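You operate a simulated robot arm through the tools that you are given. There is no shell and no other tool. Be economical: measure what you need, move in short steps, check, and stop when the job is done.

The job below is to be done with a simulated robot arm. You get a single attempt, and the scene is never put back.

Task
Set the small green cake on the stand under the dome.
Fine: fit the stand plate on its post for it.

It is judged by the outcome, as a careful person would: the job done as asked, and still so three seconds after it is handed in. It fails if anything else is knocked over, pushed out of place, dropped, spilled or broken.

Robot
A 7-joint arm with a two-finger parallel gripper, fixed in place. Base frame: the origin is at the foot of the arm, x ahead of it, y to its left, z up; the work surface is at about z = 0.9. Lengths are in m, angles in rad, forces in N, time in s.
With the tool pointing down near the work surface it reaches from about 0.24 to 0.68 m from the base axis. Its first joint turns from -1.152 to 1.152 rad. Payload 2.4 kg.
Tool frame: the origin (TCP) lies between the finger pads and is the grasp point; the fingertips stand 0.03 m ahead of it; z points along the fingers, y is the line along which they close. The gripper opens to 0.094 m. The fingers are 0.028 m wide and 0.01 m thick; the gripper's body (0.05 by 0.096 m) begins 0.055 m behind the TCP.
Orientation is that of the tool frame in the base frame, as a unit quaternion [w, x, y, z]. With the fingers straight down and closing along the base's y, the tool's x points along the base's -x, its y along +y and its z along -z.

Tools
- The arm moves only by the tool jog_arm. Its argument "deltas" is a list of rows, each a list of 7 numbers: the turn, a rotation vector about the tool's x, y, z in units of 45 degrees (1.0 is 45 degrees), then the shift along the tool's x, y, z in units of 250 mm (1.0 is 250 mm), then the finger opening in m, from 0 to 0.094. In form: [[rx, ry, rz, dx, dy, dz, jaw], ...]. A call has 1 to 8 rows; each row is the pose to reach, as a shift and turn from the pose commanded when the call began, along the tool's axes at that moment. A call with a number of a shift or a turn outside -1 to 1 is refused whole. A row lasts 0.2 s, in which the tool goes at most 0.05 m and 0.15 rad; a call with a longer step from one row to the next is refused whole, and so is a gripper value outside its range. Where a pose cannot be reached the arm comes as near as it can. A force on the tool above 70 N (or 10 N above the force at the start of the call, whichever is more), or a blocked arm, ends the call early, and 0.2 s more pass. The fingers move at their own pace (about 0.153 m/s each) and stop on an object; they squeeze with about 44 N. The grip force told is the motor's: it shows also when the fingers shut on nothing. Time passes only in rows, and 0.2 s behind the last, so rows that repeat a pose let the fingers close. It gives the time, the measured TCP pose, the force on the tool (base axes), the opening and the grip force at its end, in the units of the frame above (readings bear some noise), with the torque about the TCP (base axes, N m) and any sound that the robot's microphone picked up, and new pictures: "show" is both (left out), scene, wrist or none.
- Cameras (640 x 400 px; columns grow to the right, rows downward): "scene" is fixed at [0.0517, 0.4886, 1.4255]; the picture's right is [-0.57, -0.82, 0.00], its down [-0.49, 0.34, -0.80] and it looks along [0.66, -0.45, -0.60] (base axes); focal length 309 px, centre (320, 200). "wrist" rides on the gripper at [0.076, 0.014, -0.102] in the tool frame; the picture's right is [-0.18, 0.98, 0.00], its down [-0.75, -0.14, -0.64] and it looks along [-0.63, -0.12, 0.77] (tool axes); focal length 243 px, centre (320, 200). There is no depth. A picture from a camera that has moved, and an enlarged one, comes with that camera's place and axes in the base frame and with its lens. The place of the scene camera against the robot may be out by one fixed shift of up to 0.018 m in any direction.
- enlarge(camera, box): a new picture of the part [left, top, right, bottom] of that camera's present view, enlarged. No time passes.
- sign_off(): hands the job in; it is judged then, once.

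Go step by step. Nothing tells you positions but the pictures and the camera data: compare them with the known pose of the tool, close in by small moves and look again before you grip or let go. The budget is 120 turns and 200 pictures, counting those below and the enlarged ones. Unless the task says otherwise, let go and move clear before handing in, and close with one line.

The tools are called after "Request:" by a JSON object that holds its "name" and its "arguments". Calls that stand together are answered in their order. jog_arm: Moves the arm, as the interface text tells. Its arguments: {"type":"object","properties":{"deltas":{"type":"array","items":{"type":"array","items":{"type":"number"}}},"show":{"type":"string","enum":["both","scene","wrist","none"]}},"required":["deltas"]} The other tools are called the same way: enlarge (camera, box) takes an enlarged picture of a part of a camera's view; sign_off () hands the job in.

At the start:

```text
time_s: 0.0
position: [0.3942, 0.0839, 1.2306]
orientation: [0.001, 0.0, 1.0, -0.001]
wrist_force: [-0.6, -0.5, -0.2]
moment: [0.03, 0.03, 0.03]
width: 0.0941
grasp_force: 0.0
```

scene: 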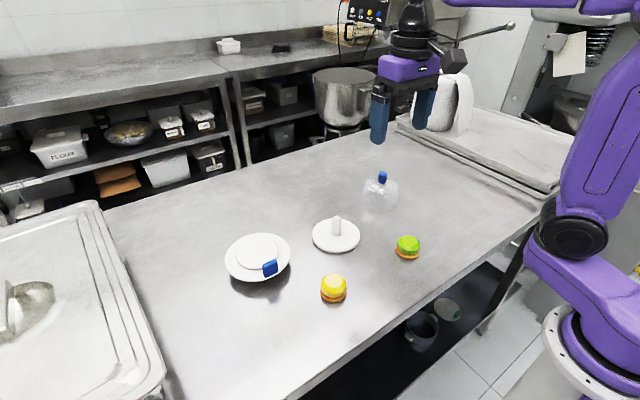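
wrist: 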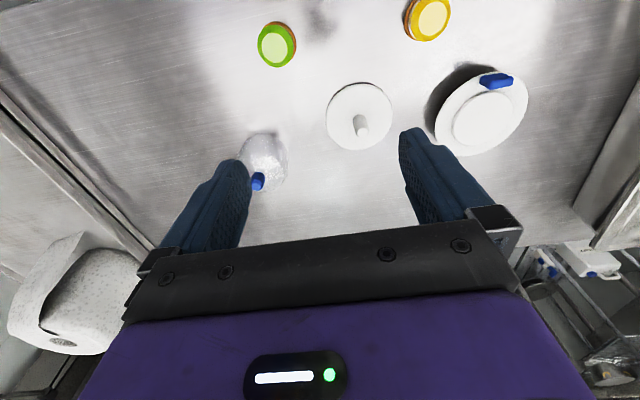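

I see a stand base with a post, a plate with a blue grip tab, a dome with a blue knob, and a green and a yellow cake. I'll look closer before moving.

Request:
{"name": "enlarge", "arguments": {"camera": "scene", "box": [210, 160, 450, 310]}}

Request:
{"name": "enlarge", "arguments": {"camera": "wrist", "box": [220, 0, 540, 200]}}

```text
2.67 times, centred on (330, 235) of scene
camera zoom: at [0.0517, 0.4886, 1.4255], right [-0.57, -0.82, 0.0], down [-0.49, 0.34, -0.8], along [0.66, -0.45, -0.6], focal length 825 px, centre (293, 107)
```

zoom: 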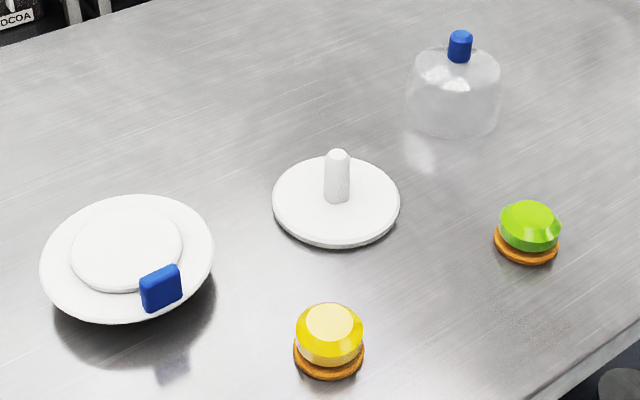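

```text
2.00 times, centred on (380, 100) of wrist
camera zoom: at [0.3181, 0.098, 1.3321], right [0.18, 0.98, 0.0], down [0.75, -0.14, 0.64], along [0.63, -0.12, -0.77], focal length 485 px, centre (200, 400)
```

zoom: 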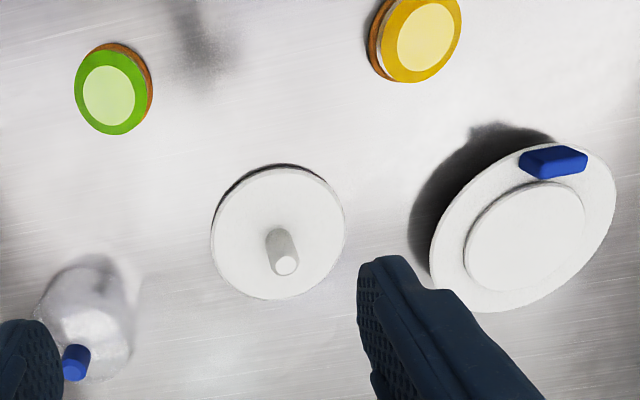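

The stand is at about (0.49, 0.135), the plate at (0.51, 0.33) with its tab on the near side, the green cake at (0.36, 0.03) and the dome knob at (0.53, -0.05). I'll move the wrist camera over to inspect the plate.

Request:
{"name": "jog_arm", "arguments": {"deltas": [[0, 0, 0, 0.037, 0.143, 0.057, 0.094], [0, 0, 0, 0.073, 0.286, 0.114, 0.094], [0, 0, 0, 0.11, 0.429, 0.171, 0.094], [0, 0, 0, 0.146, 0.571, 0.229, 0.094], [0, 0, 0, 0.183, 0.714, 0.286, 0.094], [0, 0, 0, 0.219, 0.857, 0.343, 0.094], [0, 0, 0, 0.256, 1.0, 0.4, 0.094], [0, 0, 0, 0.256, 1.0, 0.4, 0.094]], "show": "wrist"}}

```text
time_s: 1.8
position: [0.33, 0.3337, 1.1326]
orientation: [0.0, 0.001, 1.0, 0.0]
wrist_force: [-0.9, 0.6, -1.6]
moment: [-0.01, 0.02, -0.01]
width: 0.0942
grasp_force: 0.1
camera wrist: at [0.2529, 0.3477, 1.234], right [0.19, 0.98, 0.0], down [0.75, -0.14, 0.64], along [0.63, -0.12, -0.77], focal length 243 px, centre (320, 200)
```

wrist: 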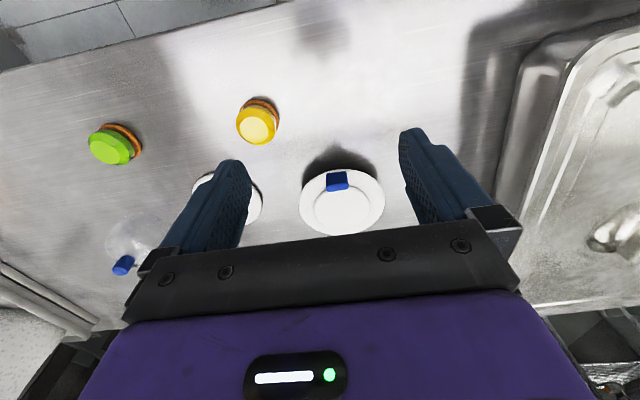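

Request:
{"name": "enlarge", "arguments": {"camera": "wrist", "box": [280, 130, 408, 240]}}

```text
3.64 times, centred on (344, 185) of wrist
camera zoom: at [0.2529, 0.3477, 1.234], right [0.19, 0.98, 0.0], down [0.75, -0.14, 0.64], along [0.63, -0.12, -0.77], focal length 882 px, centre (233, 254)
```

zoom: 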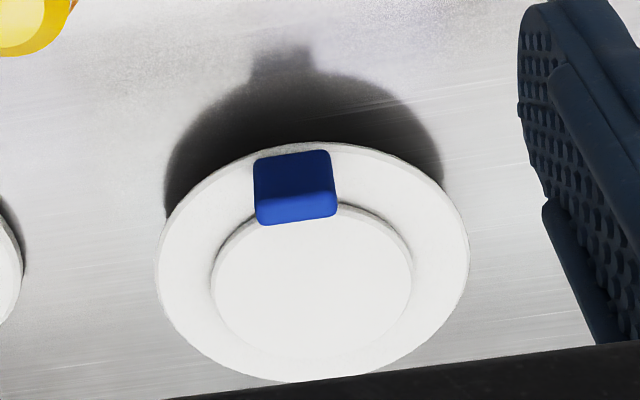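

The plate stands upright on its hub, with its raised centre at (0.519, 0.333, 0.937). Its tab is at x 0.452–0.468, rising to z≈0.957. Before gripping it, I'll take a closer look at the stand post.

Request:
{"name": "jog_arm", "arguments": {"deltas": [[0, 0, 0, 0, -0.17, 0.03, 0.094], [0, 0, 0, 0, -0.34, 0.06, 0.094], [0, 0, 0, 0, -0.51, 0.09, 0.094], [0, 0, 0, 0, -0.68, 0.12, 0.094], [0, 0, 0, 0, -0.68, 0.12, 0.094]], "show": "wrist"}}

Request:
{"name": "enlarge", "arguments": {"camera": "wrist", "box": [250, 130, 410, 230]}}

```text
time_s: 3.0
position: [0.3309, 0.1627, 1.102]
orientation: [0.0, 0.001, 1.0, 0.0]
wrist_force: [-0.7, 0.6, 1.0]
moment: [0.01, 0.01, 0.04]
width: 0.094
grasp_force: 0.1
camera wrist: at [0.2533, 0.1767, 1.2025], right [0.18, 0.98, 0.0], down [0.75, -0.14, 0.64], along [0.63, -0.12, -0.77], focal length 243 px, centre (320, 200)
```

wrist: 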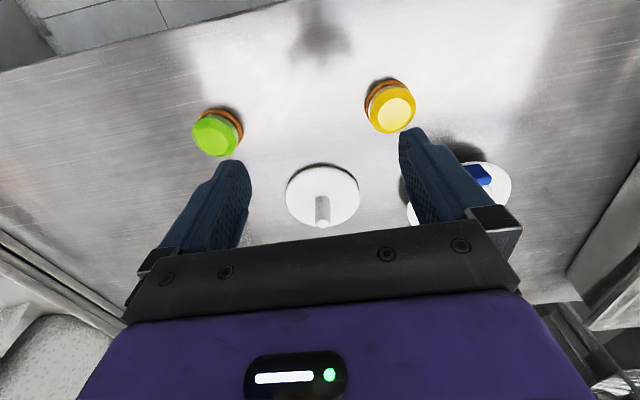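

```text
4.00 times, centred on (330, 180) of wrist
camera zoom: at [0.2533, 0.1767, 1.2025], right [0.18, 0.98, 0.0], down [0.75, -0.14, 0.64], along [0.63, -0.12, -0.77], focal length 970 px, centre (280, 280)
```

zoom: 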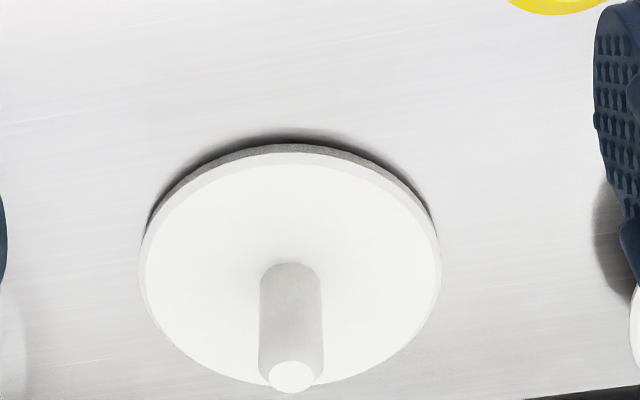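

The post is centred at about (0.4945, 0.1355) with its top at z≈0.963 and a diameter of about 24 mm. Next I'll move above the tab, turning the tool so the fingers close along x.

Request:
{"name": "jog_arm", "arguments": {"deltas": [[0, 0, -0.167, -0.086, 0.114, 0.02, 0.094], [0, 0, -0.333, -0.172, 0.228, 0.04, 0.094], [0, 0, -0.5, -0.258, 0.342, 0.06, 0.094], [0, 0, -0.667, -0.344, 0.456, 0.08, 0.094], [0, 0, -0.833, -0.43, 0.57, 0.1, 0.094], [0, 0, -1.0, -0.516, 0.684, 0.12, 0.094]], "show": "none"}}

Request:
{"name": "jog_arm", "arguments": {"deltas": [[0, 0, -0.167, 0, 0, 0, 0.094], [0, 0, -0.333, 0, 0, 0, 0.094], [0, 0, -0.5, 0, 0, 0, 0.094], [0, 0, -0.667, 0, 0, 0, 0.094], [0, 0, -0.833, 0, 0, 0, 0.094], [0, 0, -1.0, 0, 0, 0, 0.094], [0, 0, -1.0, 0, 0, 0, 0.094]]}}

```text
time_s: 4.4
position: [0.4608, 0.3345, 1.0709]
orientation: [0.0, -0.383, 0.924, 0.0]
wrist_force: [0.2, 0.4, -0.7]
moment: [0.04, 0.0, 0.04]
width: 0.0937
grasp_force: 0.1
```

```text
time_s: 6.0
position: [0.4586, 0.3346, 1.0696]
orientation: [0.0, 0.707, -0.707, 0.0]
wrist_force: [-0.1, 0.0, 0.4]
moment: [0.0, 0.03, 0.02]
width: 0.0941
grasp_force: 0.2
camera wrist: at [0.4451, 0.2581, 1.1718], right [-0.98, 0.18, 0.0], down [0.14, 0.75, 0.64], along [0.12, 0.63, -0.77], focal length 243 px, centre (320, 200)
```

scene: 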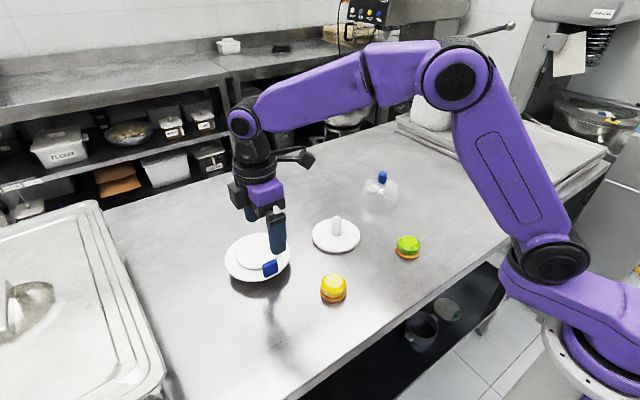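
wrist: 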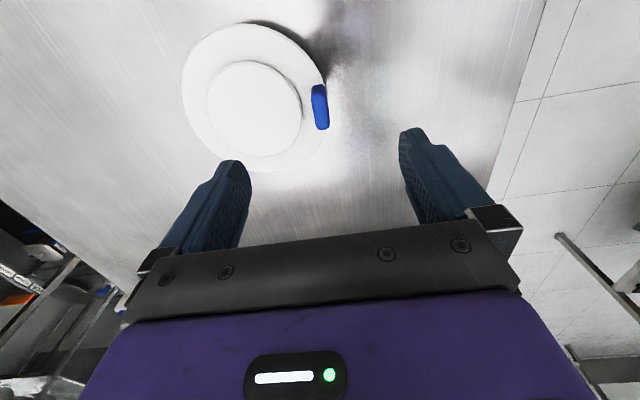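

Request:
{"name": "enlarge", "arguments": {"camera": "wrist", "box": [176, 20, 336, 180]}}

```text
2.50 times, centred on (256, 100) of wrist
camera zoom: at [0.4451, 0.2581, 1.1718], right [-0.98, 0.18, 0.0], down [0.14, 0.75, 0.64], along [0.12, 0.63, -0.77], focal length 606 px, centre (480, 450)
```

zoom: 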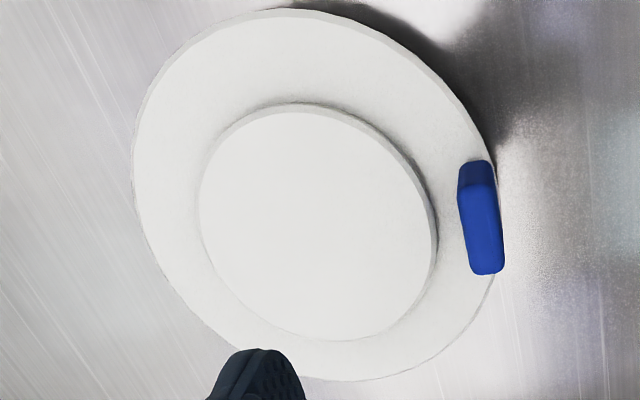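

The tab centre is at (0.459, 0.334) and is about 12 mm thick, and the fingers straddle it. I'll narrow the jaw and go down, keeping the tips just above the plate's raised disc.

Request:
{"name": "jog_arm", "arguments": {"deltas": [[0, 0, 0, 0, 0, 0.1, 0.04], [0, 0, 0, 0, 0, 0.2, 0.036], [0, 0, 0, 0, 0, 0.29, 0.036], [0, 0, 0, 0, 0, 0.35, 0.036], [0, 0, 0, 0, 0, 0.388, 0.036], [0, 0, 0, 0, 0, 0.388, 0.036]]}}

Request:
{"name": "enlarge", "arguments": {"camera": "scene", "box": [200, 200, 320, 300]}}

```text
time_s: 7.4
position: [0.4602, 0.3334, 0.9748]
orientation: [0.0, 0.707, -0.707, 0.0]
wrist_force: [-0.5, 0.2, -0.1]
moment: [-0.02, -0.01, 0.01]
width: 0.0359
grasp_force: 0.1
camera wrist: at [0.4456, 0.2574, 1.0754], right [-0.98, 0.18, 0.0], down [0.14, 0.75, 0.64], along [0.12, 0.63, -0.77], focal length 243 px, centre (320, 200)
```

scene: 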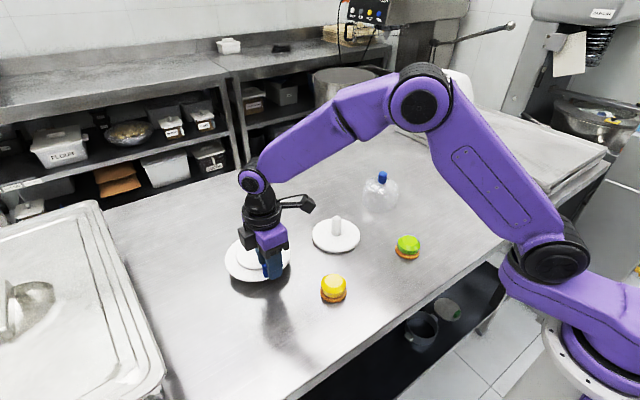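
wrist: 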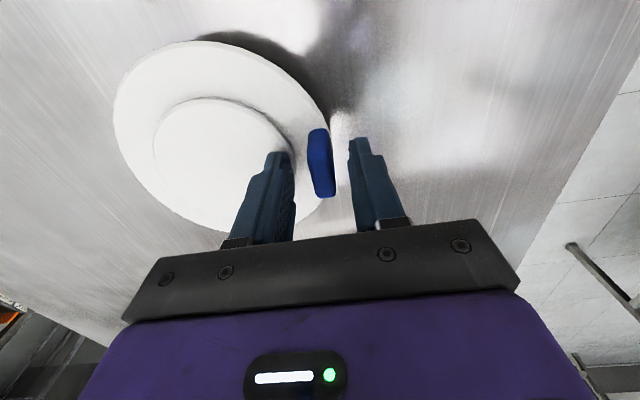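

```text
4.00 times, centred on (260, 250) of scene
camera zoom: at [0.0517, 0.4886, 1.4255], right [-0.57, -0.82, 0.0], down [-0.49, 0.34, -0.8], along [0.66, -0.45, -0.6], focal length 1238 px, centre (560, 0)
```

zoom: 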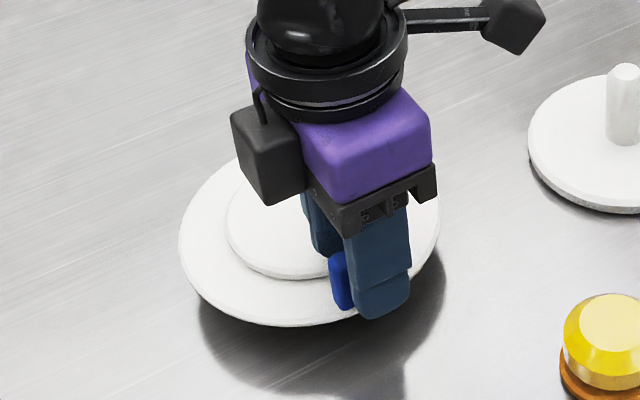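

The tab sits centred between the fingers. I'll lower a few millimetres more, then close.

Request:
{"name": "jog_arm", "arguments": {"deltas": [[0, 0, 0, 0, 0, 0.014, 0.036], [0, 0, 0, 0, 0, 0.014, 0.024], [0, 0, 0, 0, 0, 0.014, 0.0], [0, 0, 0, 0, 0, 0.014, 0.0], [0, 0, 0, 0, 0, 0.014, 0.0]], "show": "wrist"}}

```text
time_s: 8.6
position: [0.4602, 0.335, 0.9704]
orientation: [0.001, -0.707, 0.707, 0.0]
wrist_force: [0.9, -0.9, 10.1]
moment: [-0.05, -0.36, -0.02]
width: 0.0122
grasp_force: 44.3
camera wrist: at [0.445, 0.2579, 1.0722], right [-0.98, 0.18, 0.0], down [0.14, 0.75, 0.64], along [0.12, 0.63, -0.77], focal length 243 px, centre (320, 200)
```

wrist: 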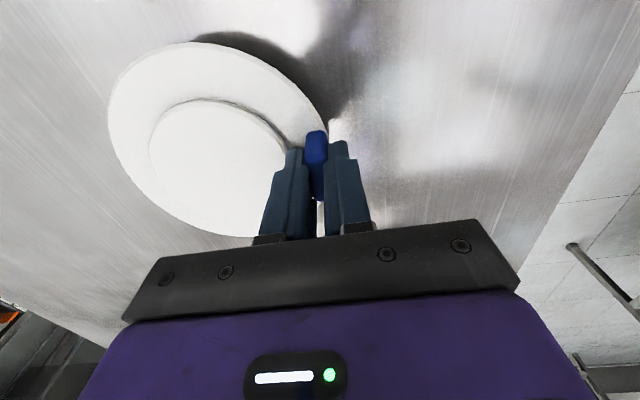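

The tab is gripped at a width of 12 mm. I'll lift straight up and look.

Request:
{"name": "jog_arm", "arguments": {"deltas": [[0, 0, 0, 0, 0, -0.04, 0.0], [0, 0, 0, 0, 0, -0.1, 0.0], [0, 0, 0, 0, 0, -0.18, 0.0], [0, 0, 0, 0, 0, -0.27, 0.0], [0, 0, 0, 0, 0, -0.36, 0.0], [0, 0, 0, 0, 0, -0.44, 0.0], [0, 0, 0, 0, 0, -0.44, 0.0]]}}

Request:
{"name": "enlarge", "arguments": {"camera": "scene", "box": [190, 160, 350, 270]}}

Request:
{"name": "enlarge", "arguments": {"camera": "wrist", "box": [90, 20, 350, 240]}}

```text
time_s: 10.2
position: [0.4581, 0.3348, 1.0804]
orientation: [0.0, -0.707, 0.708, -0.001]
wrist_force: [-0.2, -0.5, -1.6]
moment: [0.04, 0.04, 0.02]
width: 0.0122
grasp_force: 44.4
camera wrist: at [0.4434, 0.2586, 1.1822], right [-0.98, 0.18, 0.0], down [0.14, 0.75, 0.64], along [0.12, 0.63, -0.77], focal length 243 px, centre (320, 200)
```

scene: 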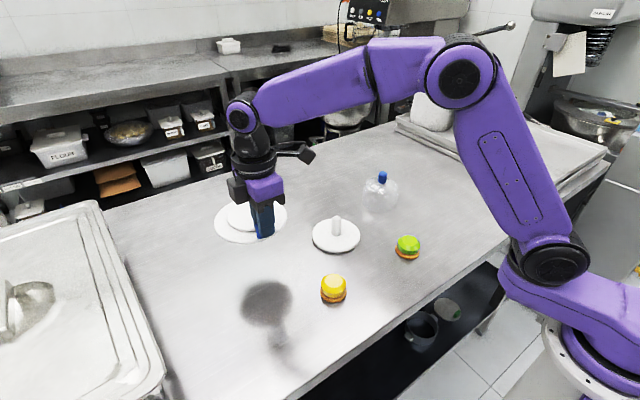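
wrist: 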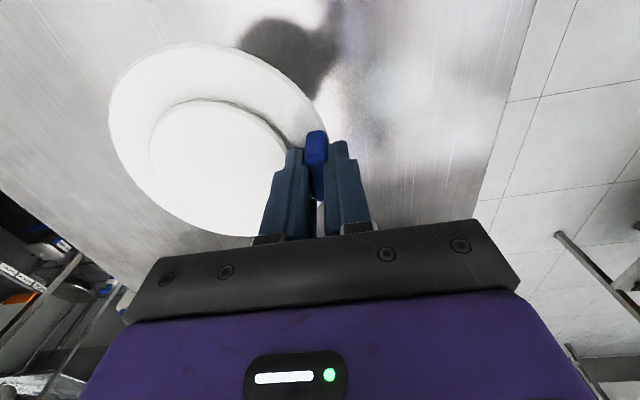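

```text
3.64 times, centred on (270, 215) of scene
camera zoom: at [0.0517, 0.4887, 1.4255], right [-0.57, -0.82, 0.0], down [-0.49, 0.34, -0.8], along [0.66, -0.45, -0.6], focal length 1125 px, centre (502, 146)
```

zoom: 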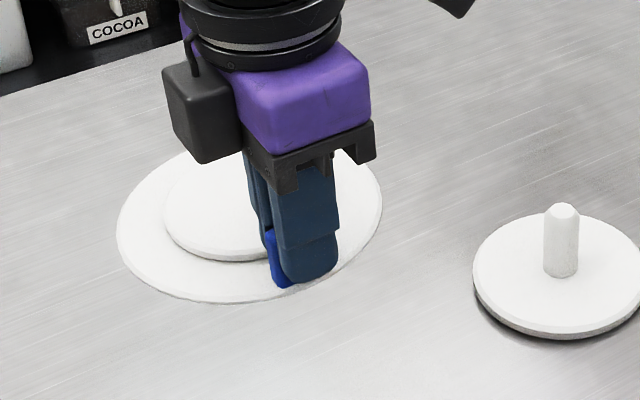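

```text
1.82 times, centred on (220, 130) of wrist
camera zoom: at [0.4434, 0.2586, 1.1822], right [-0.98, 0.18, 0.0], down [0.14, 0.75, 0.64], along [0.12, 0.63, -0.77], focal length 441 px, centre (502, 327)
```

zoom: 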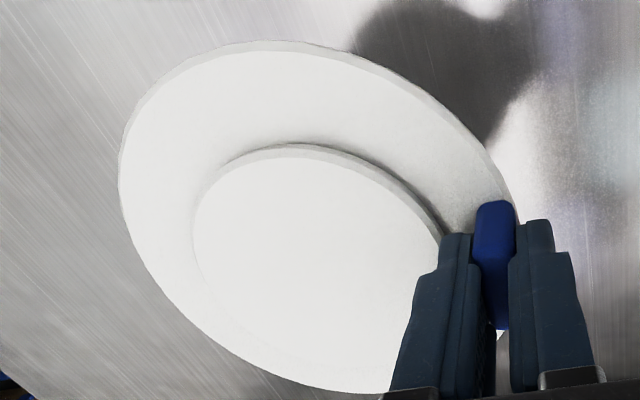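

The plate is held level with its centre about 63 mm ahead of the TCP in x. I'll carry it to hover over the post.

Request:
{"name": "jog_arm", "arguments": {"deltas": [[0, 0, 0, 0.08, 0.012, 0, 0.0], [0, 0, 0, 0.22, 0.032, 0, 0.0], [0, 0, 0, 0.37, 0.052, 0, 0.0], [0, 0, 0, 0.52, 0.074, 0, 0.0], [0, 0, 0, 0.66, 0.094, 0, 0.0], [0, 0, 0, 0.76, 0.108, 0, 0.0], [0, 0, 0, 0.792, 0.112, 0, 0.0], [0, 0, 0, 0.792, 0.112, 0, 0.0]], "show": "scene"}}

Request:
{"name": "enlarge", "arguments": {"camera": "scene", "box": [270, 170, 398, 270]}}

```text
time_s: 12.0
position: [0.4324, 0.1359, 1.0821]
orientation: [-0.001, 0.707, -0.707, 0.001]
wrist_force: [-1.0, -0.3, -0.9]
moment: [-0.03, 0.09, -0.03]
width: 0.0123
grasp_force: 44.3
```

scene: 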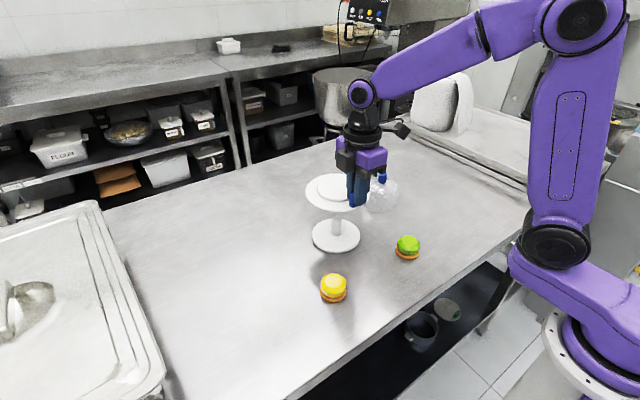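

```text
4.00 times, centred on (334, 220) of scene
camera zoom: at [0.0517, 0.4886, 1.4255], right [-0.57, -0.82, 0.0], down [-0.49, 0.34, -0.8], along [0.66, -0.45, -0.6], focal length 1238 px, centre (264, 120)
```

zoom: 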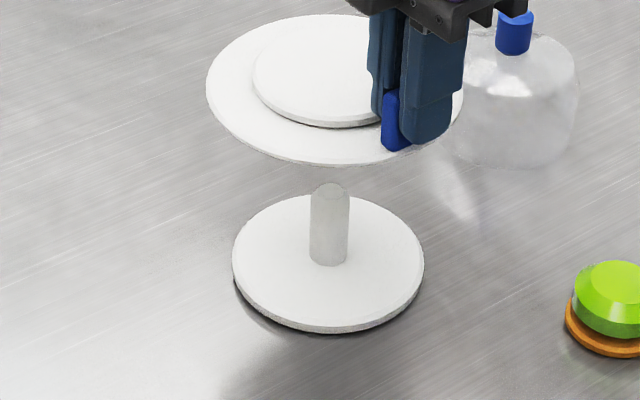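

The columns agree to within about 1 mm. I'll check the depth direction with tighter zooms from both cameras.

Request:
{"name": "enlarge", "arguments": {"camera": "wrist", "box": [90, 10, 346, 210]}}

Request:
{"name": "enlarge", "arguments": {"camera": "scene", "box": [300, 165, 396, 261]}}

```text
2.00 times, centred on (218, 110) of wrist
camera zoom: at [0.4184, 0.0599, 1.183], right [-0.98, 0.18, 0.0], down [0.14, 0.75, 0.64], along [0.12, 0.63, -0.77], focal length 485 px, centre (524, 380)
```

zoom: 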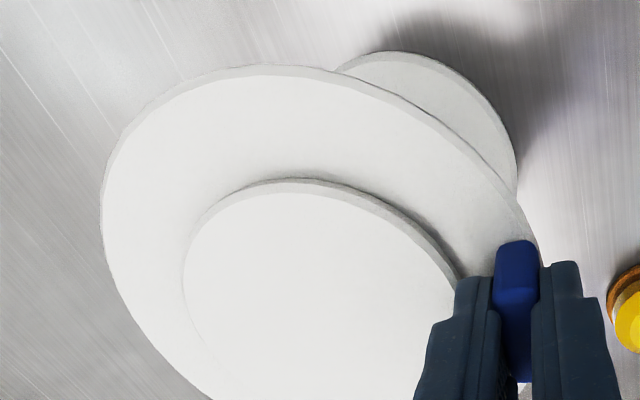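

```text
4.17 times, centred on (348, 213) of scene
camera zoom: at [0.0517, 0.4886, 1.4255], right [-0.57, -0.82, 0.0], down [-0.49, 0.34, -0.8], along [0.66, -0.45, -0.6], focal length 1289 px, centre (203, 146)
```

zoom: 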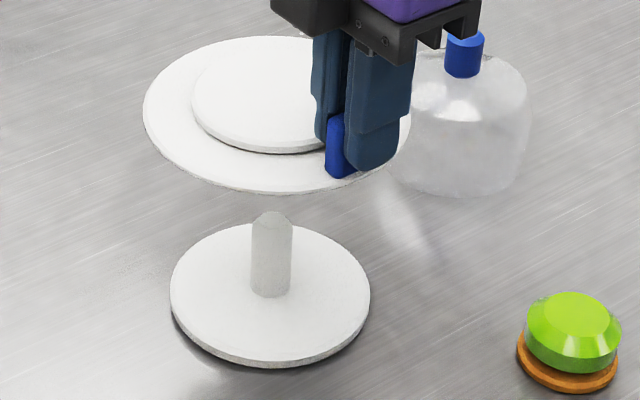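

Wrist and scene views agree to within about 2 mm, so I'll come down to just above the expected contact height.

Request:
{"name": "jog_arm", "arguments": {"deltas": [[0, 0, 0, 0, 0, 0.06, 0.0], [0, 0, 0, 0, 0, 0.12, 0.0], [0, 0, 0, 0, 0, 0.16, 0.0], [0, 0, 0, 0, 0, 0.16, 0.0]], "show": "none"}}

Request:
{"name": "enlarge", "arguments": {"camera": "scene", "box": [300, 165, 396, 261]}}

```text
time_s: 13.0
position: [0.4328, 0.1365, 1.0394]
orientation: [0.0, 0.707, -0.707, 0.0]
wrist_force: [0.2, -1.0, -1.1]
moment: [-0.04, 0.06, 0.01]
width: 0.0121
grasp_force: 43.8
```

```text
4.17 times, centred on (348, 213) of scene
camera zoom: at [0.0517, 0.4887, 1.4255], right [-0.57, -0.82, 0.0], down [-0.49, 0.34, -0.8], along [0.66, -0.45, -0.6], focal length 1289 px, centre (203, 146)
```

zoom: 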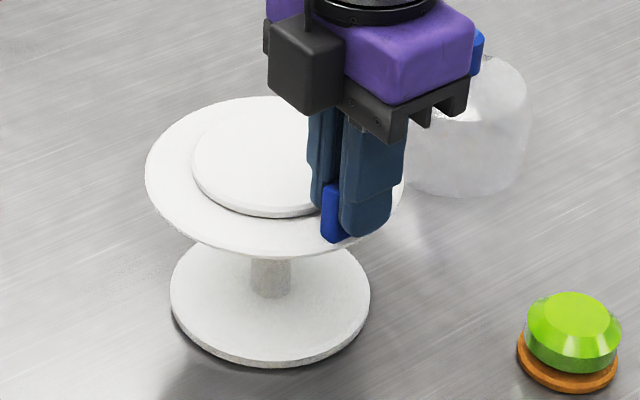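

Small descent in 4 mm steps, reading the force.

Request:
{"name": "jog_arm", "arguments": {"deltas": [[0, 0, 0, 0, 0, 0.016, 0.0], [0, 0, 0, 0, 0, 0.028, 0.0], [0, 0, 0, 0, 0, 0.028, 0.0]], "show": "none"}}

Request:
{"name": "jog_arm", "arguments": {"deltas": [[0, 0, 0, 0, 0, 0.016, 0.0], [0, 0, 0, 0, 0, 0.016, 0.0]], "show": "none"}}

```text
time_s: 13.8
position: [0.4309, 0.1365, 1.0322]
orientation: [0.0, 0.708, -0.707, 0.0]
wrist_force: [0.3, -0.4, -0.4]
moment: [0.01, 0.07, 0.01]
width: 0.0119
grasp_force: 43.8
```

```text
time_s: 14.4
position: [0.4317, 0.1351, 1.0292]
orientation: [0.0, 0.707, -0.707, -0.001]
wrist_force: [-0.1, -0.6, -0.4]
moment: [0.03, 0.07, -0.01]
width: 0.0124
grasp_force: 44.3
```

Request:
{"name": "jog_arm", "arguments": {"deltas": [[0, 0, 0, 0, 0, 0.008, 0.0], [0, 0, 0, 0, 0, 0.016, 0.0], [0, 0, 0, 0, 0, 0.016, 0.0]], "show": "none"}}

```text
time_s: 15.2
position: [0.4315, 0.1363, 1.0252]
orientation: [0.0, 0.708, -0.707, -0.001]
wrist_force: [1.2, -0.4, -2.0]
moment: [-0.02, -0.04, -0.07]
width: 0.0123
grasp_force: 43.8
```

Request:
{"name": "jog_arm", "arguments": {"deltas": [[0, 0, 0, 0, 0, 0.008, 0.0], [0, 0, 0, 0, 0, 0.016, 0.0], [0, 0, 0, 0, 0, 0.016, 0.0]], "show": "scene"}}

Request:
{"name": "enlarge", "arguments": {"camera": "scene", "box": [300, 165, 396, 261]}}

```text
time_s: 16.0
position: [0.4314, 0.1357, 1.0212]
orientation: [0.001, -0.707, 0.707, 0.0]
wrist_force: [1.5, -0.4, -0.5]
moment: [-0.1, -0.05, -0.04]
width: 0.0118
grasp_force: 43.9
```

scene: 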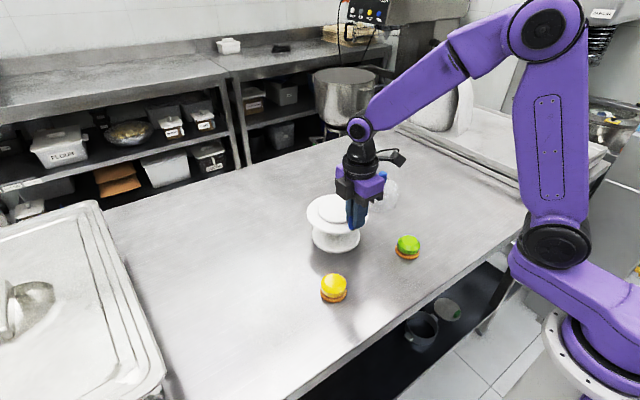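

```text
4.17 times, centred on (348, 213) of scene
camera zoom: at [0.0518, 0.4886, 1.4255], right [-0.57, -0.82, 0.0], down [-0.49, 0.34, -0.8], along [0.66, -0.45, -0.6], focal length 1289 px, centre (203, 146)
```

zoom: 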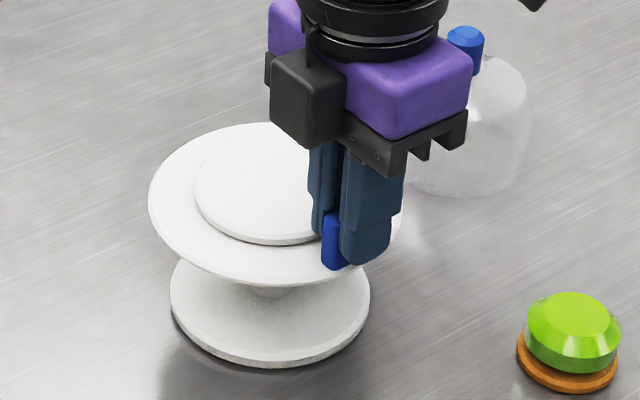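

The hub appears to be sliding onto the post with little force. I'll continue down.

Request:
{"name": "jog_arm", "arguments": {"deltas": [[0, 0, 0, 0, 0, 0.012, 0.0], [0, 0, 0, 0, 0, 0.024, 0.0], [0, 0, 0, 0, 0, 0.024, 0.0]], "show": "none"}}

Request:
{"name": "jog_arm", "arguments": {"deltas": [[0, 0, 0, 0, 0, 0.012, 0.0], [0, 0, 0, 0, 0, 0.02, 0.0], [0, 0, 0, 0, 0, 0.02, 0.0]], "show": "none"}}

```text
time_s: 16.8
position: [0.4318, 0.1367, 1.0163]
orientation: [-0.001, 0.707, -0.707, 0.0]
wrist_force: [2.9, -2.2, 1.0]
moment: [-0.09, -0.2, -0.1]
width: 0.012
grasp_force: 44.0
```

```text
time_s: 17.6
position: [0.4318, 0.1379, 1.0094]
orientation: [0.0, -0.707, 0.707, 0.0]
wrist_force: [0.3, -0.4, -0.8]
moment: [-0.04, 0.04, 0.0]
width: 0.0121
grasp_force: 44.1
```

Request:
{"name": "enlarge", "arguments": {"camera": "scene", "box": [300, 165, 396, 261]}}

Request:
{"name": "jog_arm", "arguments": {"deltas": [[0, 0, 0, 0, 0, 0.008, 0.0], [0, 0, 0, 0, 0, 0.016, 0.0], [0, 0, 0, 0, 0, 0.016, 0.0]], "show": "wrist"}}

```text
4.17 times, centred on (348, 213) of scene
camera zoom: at [0.0517, 0.4886, 1.4255], right [-0.57, -0.82, 0.0], down [-0.49, 0.34, -0.8], along [0.66, -0.45, -0.6], focal length 1289 px, centre (203, 146)
```

zoom: 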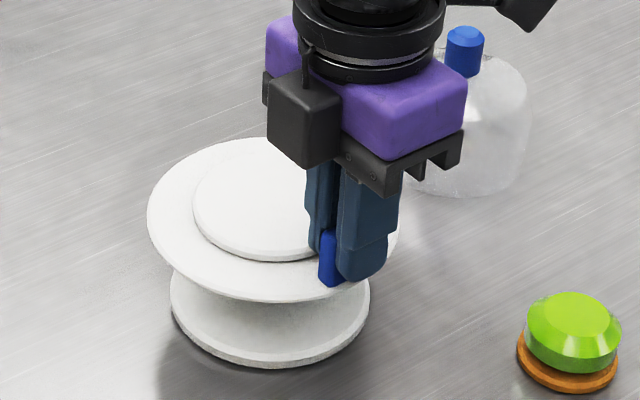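

```text
time_s: 18.4
position: [0.4327, 0.1368, 1.0055]
orientation: [0.001, -0.707, 0.707, -0.001]
wrist_force: [-1.7, -7.8, 12.3]
moment: [-0.12, -0.24, -0.32]
width: 0.0121
grasp_force: 43.6
camera wrist: at [0.4172, 0.0606, 1.1077], right [-0.98, 0.19, 0.0], down [0.14, 0.75, 0.64], along [0.12, 0.63, -0.77], focal length 243 px, centre (320, 200)
```

wrist: 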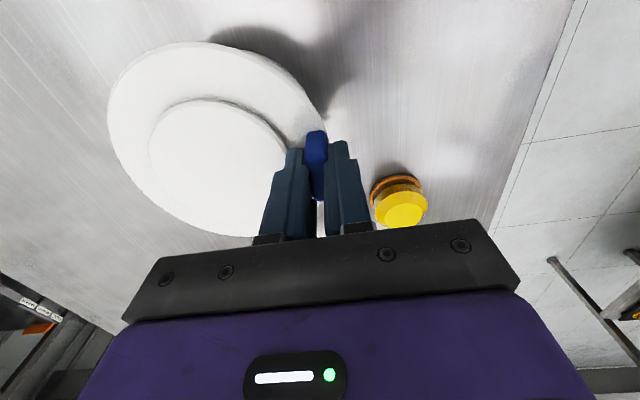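

Force rose to 12 N exactly where the plate's underside should meet the post top, with the hub about 27 mm down the post, so it looks seated. I'll release gently.

Request:
{"name": "jog_arm", "arguments": {"deltas": [[0, 0, 0, 0, 0, 0, 0.016], [0, 0, 0, 0, 0, 0, 0.03], [0, 0, 0, 0, 0, 0, 0.03]], "show": "none"}}

Request:
{"name": "jog_arm", "arguments": {"deltas": [[0, 0, 0, 0, 0, -0.05, 0.03], [0, 0, 0, 0, 0, -0.15, 0.03], [0, 0, 0, 0, 0, -0.3, 0.03], [0, 0, 0, 0, 0, -0.48, 0.03], [0, 0, 0, 0, 0, -0.48, 0.05]]}}

Request:
{"name": "enlarge", "arguments": {"camera": "scene", "box": [300, 165, 396, 261]}}

```text
time_s: 19.2
position: [0.4307, 0.1377, 1.005]
orientation: [0.0, -0.707, 0.707, 0.0]
wrist_force: [-2.3, 0.1, -1.3]
moment: [0.02, 0.11, 0.01]
width: 0.0286
grasp_force: 0.1
```

```text
time_s: 20.4
position: [0.4331, 0.1359, 1.1269]
orientation: [0.0, -0.707, 0.707, 0.0]
wrist_force: [0.0, 0.1, 0.2]
moment: [0.02, 0.01, 0.02]
width: 0.0499
grasp_force: 0.1
camera wrist: at [0.4171, 0.0598, 1.2286], right [-0.98, 0.18, 0.0], down [0.14, 0.75, 0.64], along [0.12, 0.63, -0.77], focal length 243 px, centre (320, 200)
```

scene: 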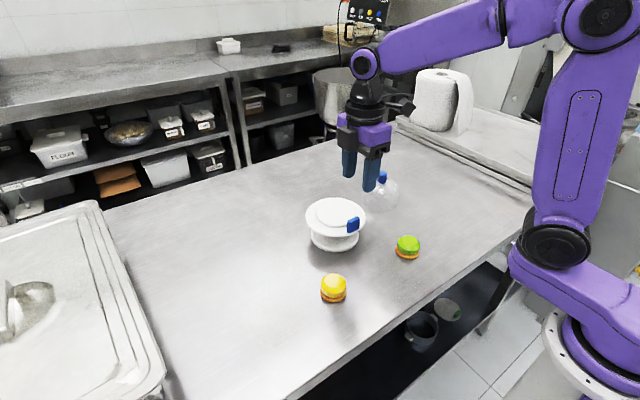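
wrist: 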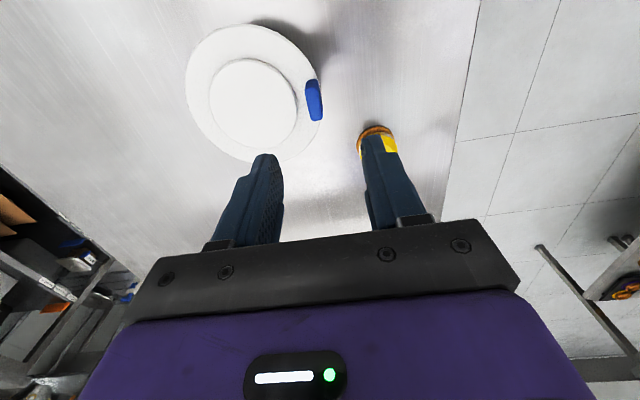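

```text
4.17 times, centred on (348, 213) of scene
camera zoom: at [0.0517, 0.4886, 1.4255], right [-0.57, -0.82, 0.0], down [-0.49, 0.34, -0.8], along [0.66, -0.45, -0.6], focal length 1289 px, centre (203, 146)
```

zoom: 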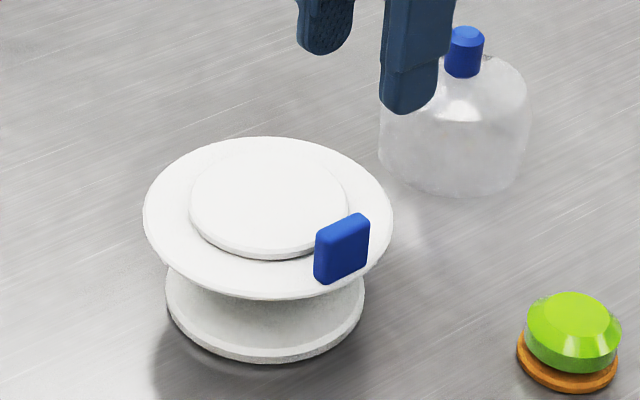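

The plate is seated and level on the post. Now I'll turn back and move above the green cake.

Request:
{"name": "jog_arm", "arguments": {"deltas": [[0, 0, 0.167, 0.072, 0.049, 0.03, 0.094], [0, 0, 0.333, 0.144, 0.098, 0.06, 0.094], [0, 0, 0.5, 0.216, 0.147, 0.1, 0.094], [0, 0, 0.667, 0.288, 0.196, 0.15, 0.094], [0, 0, 0.833, 0.36, 0.245, 0.2, 0.094], [0, 0, 1.0, 0.432, 0.292, 0.268, 0.094]], "show": "none"}}

Request:
{"name": "jog_arm", "arguments": {"deltas": [[0, 0, 0.167, 0, 0, 0, 0.094], [0, 0, 0.333, 0, 0, 0, 0.094], [0, 0, 0.5, 0, 0, 0, 0.094], [0, 0, 0.667, 0, 0, 0, 0.094], [0, 0, 0.833, 0, 0, 0, 0.094], [0, 0, 1.0, 0, 0, 0, 0.094], [0, 0, 1.0, 0, 0, 0, 0.094]], "show": "wrist"}}

Request:
{"name": "enlarge", "arguments": {"camera": "wrist", "box": [240, 50, 400, 170]}}

```text
time_s: 21.8
position: [0.3603, 0.028, 1.0592]
orientation: [0.001, -0.38, 0.925, 0.001]
wrist_force: [-0.7, -0.6, 0.0]
moment: [0.0, 0.0, 0.03]
width: 0.0942
grasp_force: 0.2
```

```text
time_s: 23.4
position: [0.3592, 0.0283, 1.0592]
orientation: [0.0, 0.001, 1.0, -0.001]
wrist_force: [-0.2, 0.4, 0.8]
moment: [0.0, -0.01, 0.0]
width: 0.0939
grasp_force: 0.2
camera wrist: at [0.2825, 0.043, 1.1606], right [0.19, 0.98, 0.0], down [0.75, -0.14, 0.64], along [0.63, -0.12, -0.77], focal length 243 px, centre (320, 200)
```

wrist: 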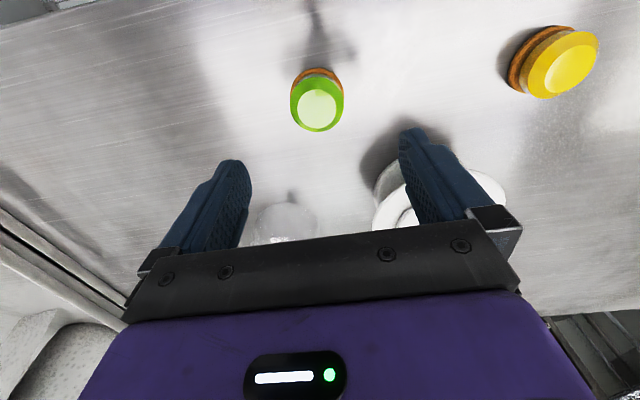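

```text
3.33 times, centred on (320, 110) of wrist
camera zoom: at [0.2825, 0.043, 1.1606], right [0.19, 0.98, 0.0], down [0.75, -0.14, 0.64], along [0.63, -0.12, -0.77], focal length 809 px, centre (320, 500)
```

zoom: 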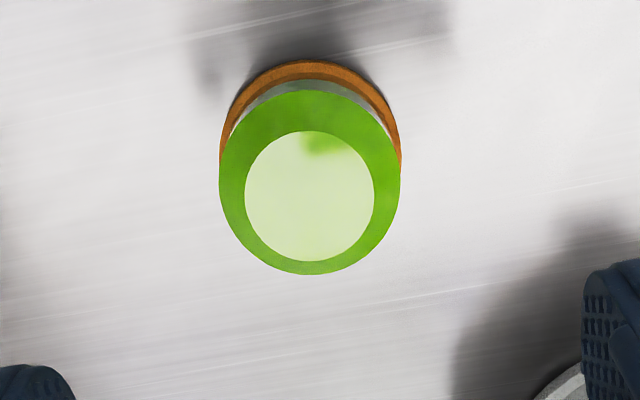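

The cake is centred at about (0.360, 0.0245), roughly 34 mm tall and 52 mm wide, so it fits between the fingers. I'll lower onto it.

Request:
{"name": "jog_arm", "arguments": {"deltas": [[0, 0, 0, 0, -0.014, 0.12, 0.094], [0, 0, 0, 0, -0.014, 0.25, 0.094], [0, 0, 0, 0, -0.014, 0.36, 0.094], [0, 0, 0, 0, -0.014, 0.44, 0.094], [0, 0, 0, 0, -0.014, 0.48, 0.094], [0, 0, 0, 0, -0.014, 0.48, 0.094]]}}

Request:
{"name": "enlarge", "arguments": {"camera": "scene", "box": [350, 190, 470, 280]}}

```text
time_s: 24.8
position: [0.3584, 0.0233, 0.9391]
orientation: [-0.001, 0.0, 1.0, 0.0]
wrist_force: [0.4, 0.8, 0.2]
moment: [-0.02, -0.05, 0.03]
width: 0.0942
grasp_force: 0.1
camera wrist: at [0.2813, 0.0381, 1.0403], right [0.18, 0.98, 0.0], down [0.75, -0.14, 0.64], along [0.63, -0.12, -0.77], focal length 243 px, centre (320, 200)
```

scene: 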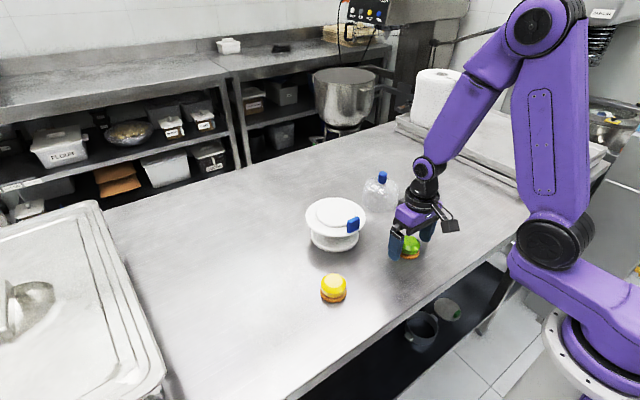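
wrist: 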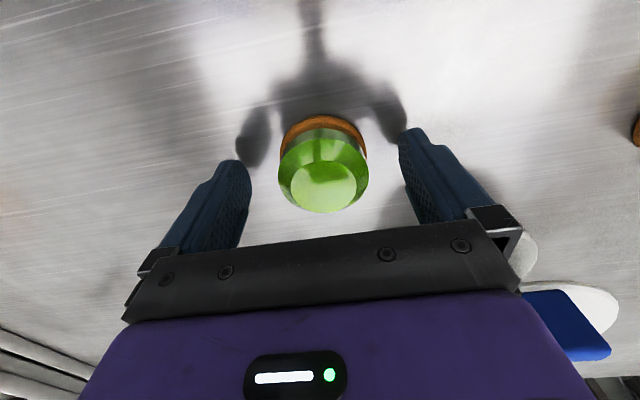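

```text
4.44 times, centred on (410, 235) of scene
camera zoom: at [0.0517, 0.4886, 1.4255], right [-0.57, -0.82, 0.0], down [-0.49, 0.34, -0.8], along [0.66, -0.45, -0.6], focal length 1375 px, centre (-80, 44)
```

zoom: 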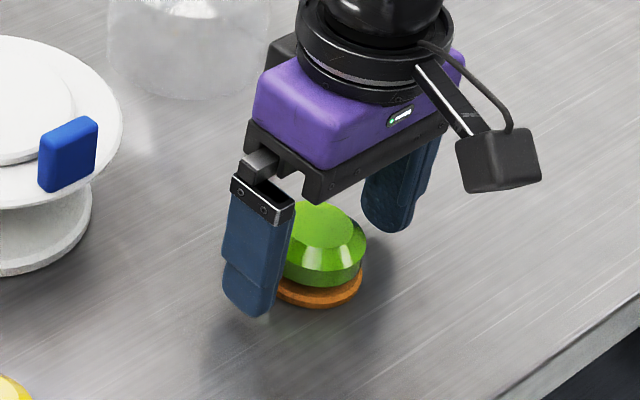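

The cake is centred between the fingers, so I'll close.

Request:
{"name": "jog_arm", "arguments": {"deltas": [[0, 0, 0, -0.004, 0, 0, 0.07], [0, 0, 0, -0.004, 0, 0, 0.05], [0, 0, 0, -0.004, 0, 0, 0.03], [0, 0, 0, -0.004, 0, 0, 0.03], [0, 0, 0, -0.004, 0, 0, 0.03]], "show": "wrist"}}

```text
time_s: 26.0
position: [0.3591, 0.0246, 0.9401]
orientation: [-0.001, 0.0, 1.0, 0.0]
wrist_force: [0.6, 0.0, -0.5]
moment: [0.01, 0.02, -0.02]
width: 0.0505
grasp_force: 43.8
camera wrist: at [0.2825, 0.0383, 1.0403], right [0.18, 0.98, 0.0], down [0.75, -0.14, 0.64], along [0.63, -0.12, -0.77], focal length 243 px, centre (320, 200)
```

wrist: 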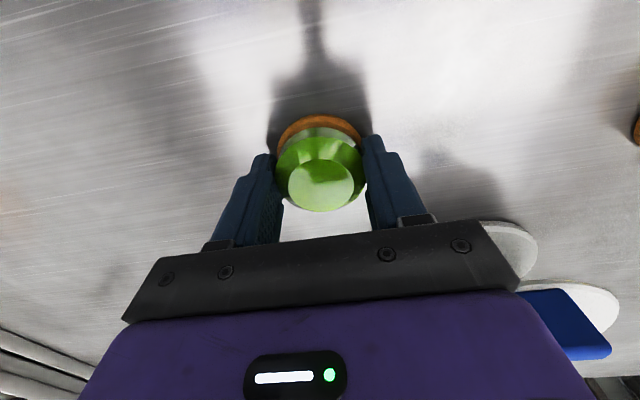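

The cake is gripped at 50 mm. I'll lift it and shift slightly to get a clear look at the seated plate.

Request:
{"name": "jog_arm", "arguments": {"deltas": [[0, 0, 0, 0, 0, -0.06, 0.03], [0, 0, 0, 0, 0, -0.18, 0.03], [0, 0, 0, 0, 0, -0.34, 0.03], [0, 0, 0, 0, 0, -0.5, 0.03], [0, 0, 0, 0, -0.02, -0.64, 0.03], [0, 0, 0, 0.0, -0.15, -0.7, 0.03], [0, 0, 0, 0.0, -0.2, -0.7, 0.03], [0, 0, 0, 0.0, -0.2, -0.7, 0.03]], "show": "wrist"}}

Request:
{"name": "enlarge", "arguments": {"camera": "wrist", "box": [400, 130, 528, 230]}}

Request:
{"name": "enlarge", "arguments": {"camera": "scene", "box": [290, 150, 450, 270]}}

```text
time_s: 27.8
position: [0.3604, -0.0255, 1.1153]
orientation: [0.0, 0.001, 1.0, 0.0]
wrist_force: [0.8, -0.2, -1.0]
moment: [0.04, 0.0, -0.02]
width: 0.0505
grasp_force: 44.1
camera wrist: at [0.2835, -0.0114, 1.2171], right [0.18, 0.98, 0.0], down [0.75, -0.14, 0.64], along [0.63, -0.12, -0.77], focal length 243 px, centre (320, 200)
```

wrist: 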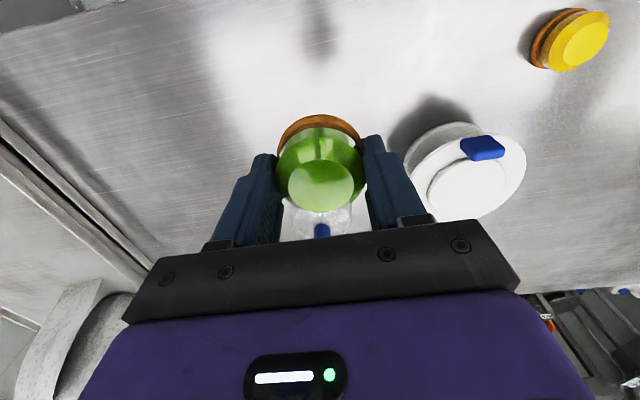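

```text
4.00 times, centred on (464, 180) of wrist
camera zoom: at [0.2835, -0.0114, 1.2171], right [0.18, 0.98, 0.0], down [0.75, -0.14, 0.64], along [0.63, -0.12, -0.77], focal length 970 px, centre (-256, 280)
```

zoom: 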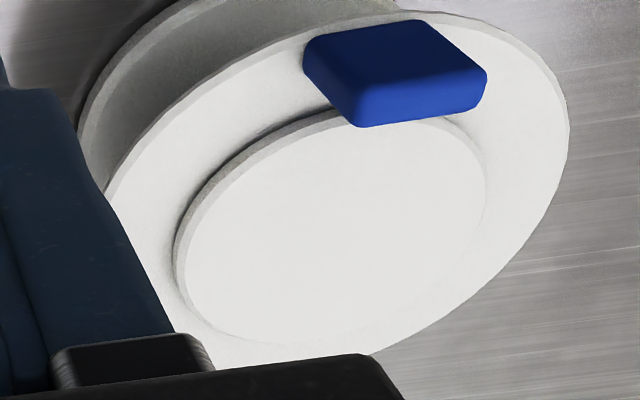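

```text
3.33 times, centred on (370, 210) of scene
camera zoom: at [0.0517, 0.4886, 1.4255], right [-0.57, -0.82, 0.0], down [-0.49, 0.34, -0.8], along [0.66, -0.45, -0.6], focal length 1031 px, centre (153, 167)
```

zoom: 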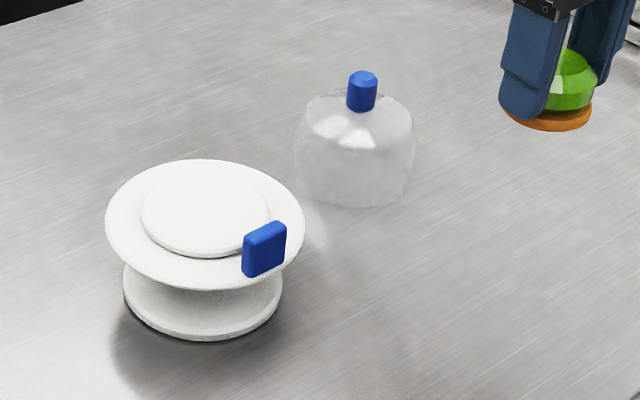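

The seated plate's centre is at about (0.501, 0.1355), top z≈0.972. I'll carry the cake over it and come down to a hover.

Request:
{"name": "jog_arm", "arguments": {"deltas": [[0, 0, 0, -0.05, 0.06, 0, 0.03], [0, 0, 0, -0.16, 0.18, 0, 0.03], [0, 0, 0, -0.28, 0.32, 0, 0.03], [0, 0, 0, -0.4, 0.46, 0, 0.03], [0, 0, 0, -0.5, 0.57, 0, 0.03], [0, 0, 0, -0.562, 0.642, 0.04, 0.03], [0, 0, 0, -0.562, 0.642, 0.18, 0.03], [0, 0, 0, -0.562, 0.642, 0.28, 0.03]]}}

Request:
{"name": "enlarge", "arguments": {"camera": "scene", "box": [280, 150, 420, 260]}}

Request:
{"name": "enlarge", "arguments": {"camera": "wrist", "box": [200, 50, 440, 240]}}

```text
time_s: 29.6
position: [0.4989, 0.1359, 1.045]
orientation: [0.0, 0.0, 1.0, 0.0]
wrist_force: [0.4, -0.4, -1.7]
moment: [-0.04, 0.0, -0.01]
width: 0.0504
grasp_force: 43.8
camera wrist: at [0.4226, 0.1501, 1.1465], right [0.18, 0.98, 0.0], down [0.75, -0.14, 0.64], along [0.63, -0.12, -0.77], focal length 243 px, centre (320, 200)
```

scene: 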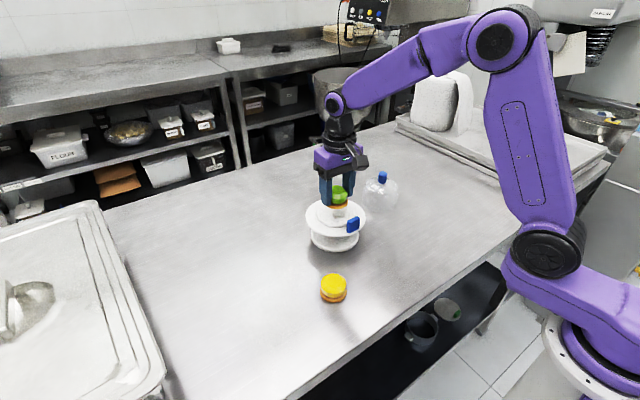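
wrist: 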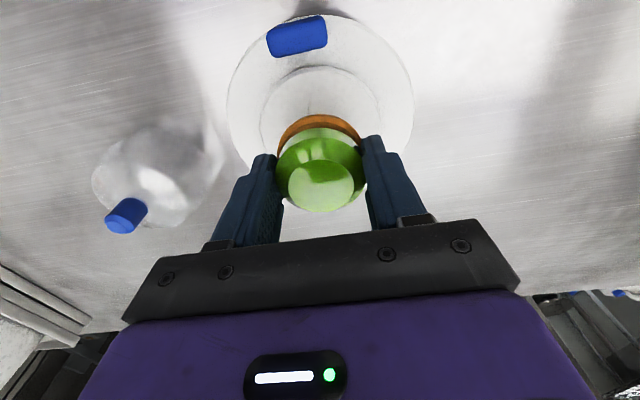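

```text
3.64 times, centred on (350, 205) of scene
camera zoom: at [0.0517, 0.4887, 1.4255], right [-0.57, -0.82, 0.0], down [-0.49, 0.34, -0.8], along [0.66, -0.45, -0.6], focal length 1125 px, centre (211, 182)
```

zoom: 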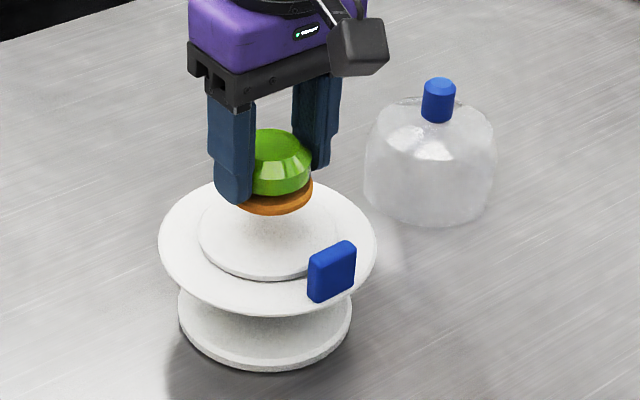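

```text
2.11 times, centred on (320, 145) of wrist
camera zoom: at [0.4226, 0.1501, 1.1465], right [0.18, 0.98, 0.0], down [0.75, -0.14, 0.64], along [0.63, -0.12, -0.77], focal length 511 px, centre (320, 316)
```

zoom: 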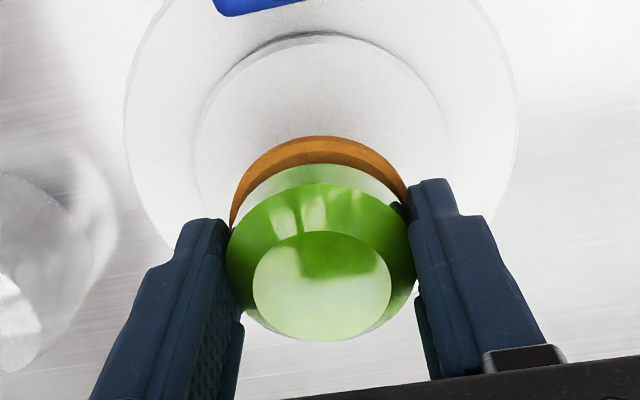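

The cake is aligned over the centre, so I'll lower it in steps while watching the force.

Request:
{"name": "jog_arm", "arguments": {"deltas": [[0, 0, 0, 0, 0.006, 0.06, 0.03], [0, 0, 0, 0, 0.006, 0.1, 0.03], [0, 0, 0, 0, 0.006, 0.112, 0.03], [0, 0, 0, 0, 0.006, 0.112, 0.03]], "show": "none"}}

Request:
{"name": "jog_arm", "arguments": {"deltas": [[0, 0, 0, 0, 0, 0.008, 0.03], [0, 0, 0, 0, 0, 0.008, 0.03]], "show": "scene"}}

Request:
{"name": "enlarge", "arguments": {"camera": "scene", "box": [290, 160, 390, 250]}}

```text
time_s: 30.6
position: [0.5008, 0.1374, 1.016]
orientation: [0.0, 0.001, 1.0, 0.0]
wrist_force: [0.4, 0.1, -1.1]
moment: [-0.01, 0.0, 0.02]
width: 0.0501
grasp_force: 43.9
```

```text
time_s: 31.2
position: [0.5011, 0.1375, 1.0146]
orientation: [0.001, 0.0, 1.0, 0.0]
wrist_force: [-0.1, -0.6, 5.2]
moment: [-0.09, 0.11, 0.01]
width: 0.0504
grasp_force: 44.6
```

scene: 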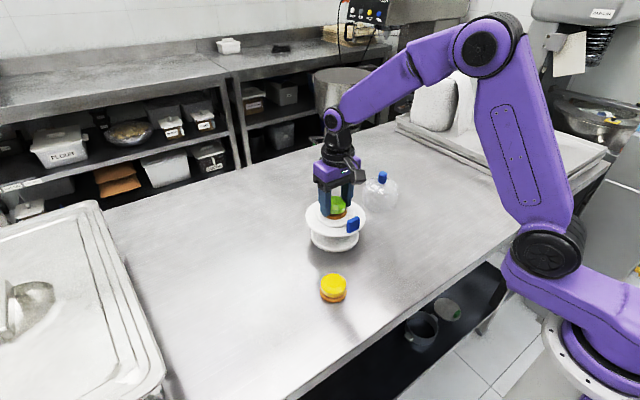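

```text
4.44 times, centred on (340, 205) of scene
camera zoom: at [0.0516, 0.4886, 1.4255], right [-0.57, -0.82, 0.0], down [-0.49, 0.34, -0.8], along [0.66, -0.45, -0.6], focal length 1375 px, centre (231, 178)
```

zoom: 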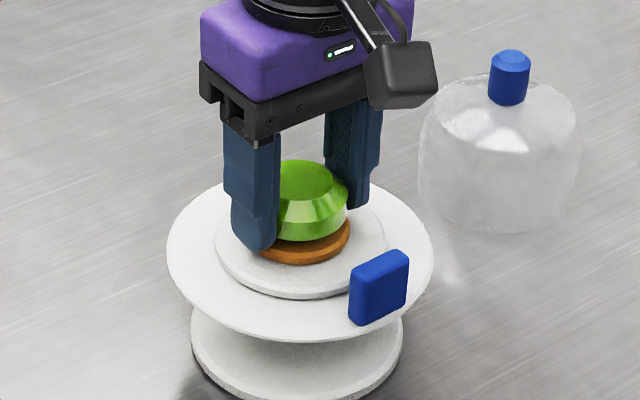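

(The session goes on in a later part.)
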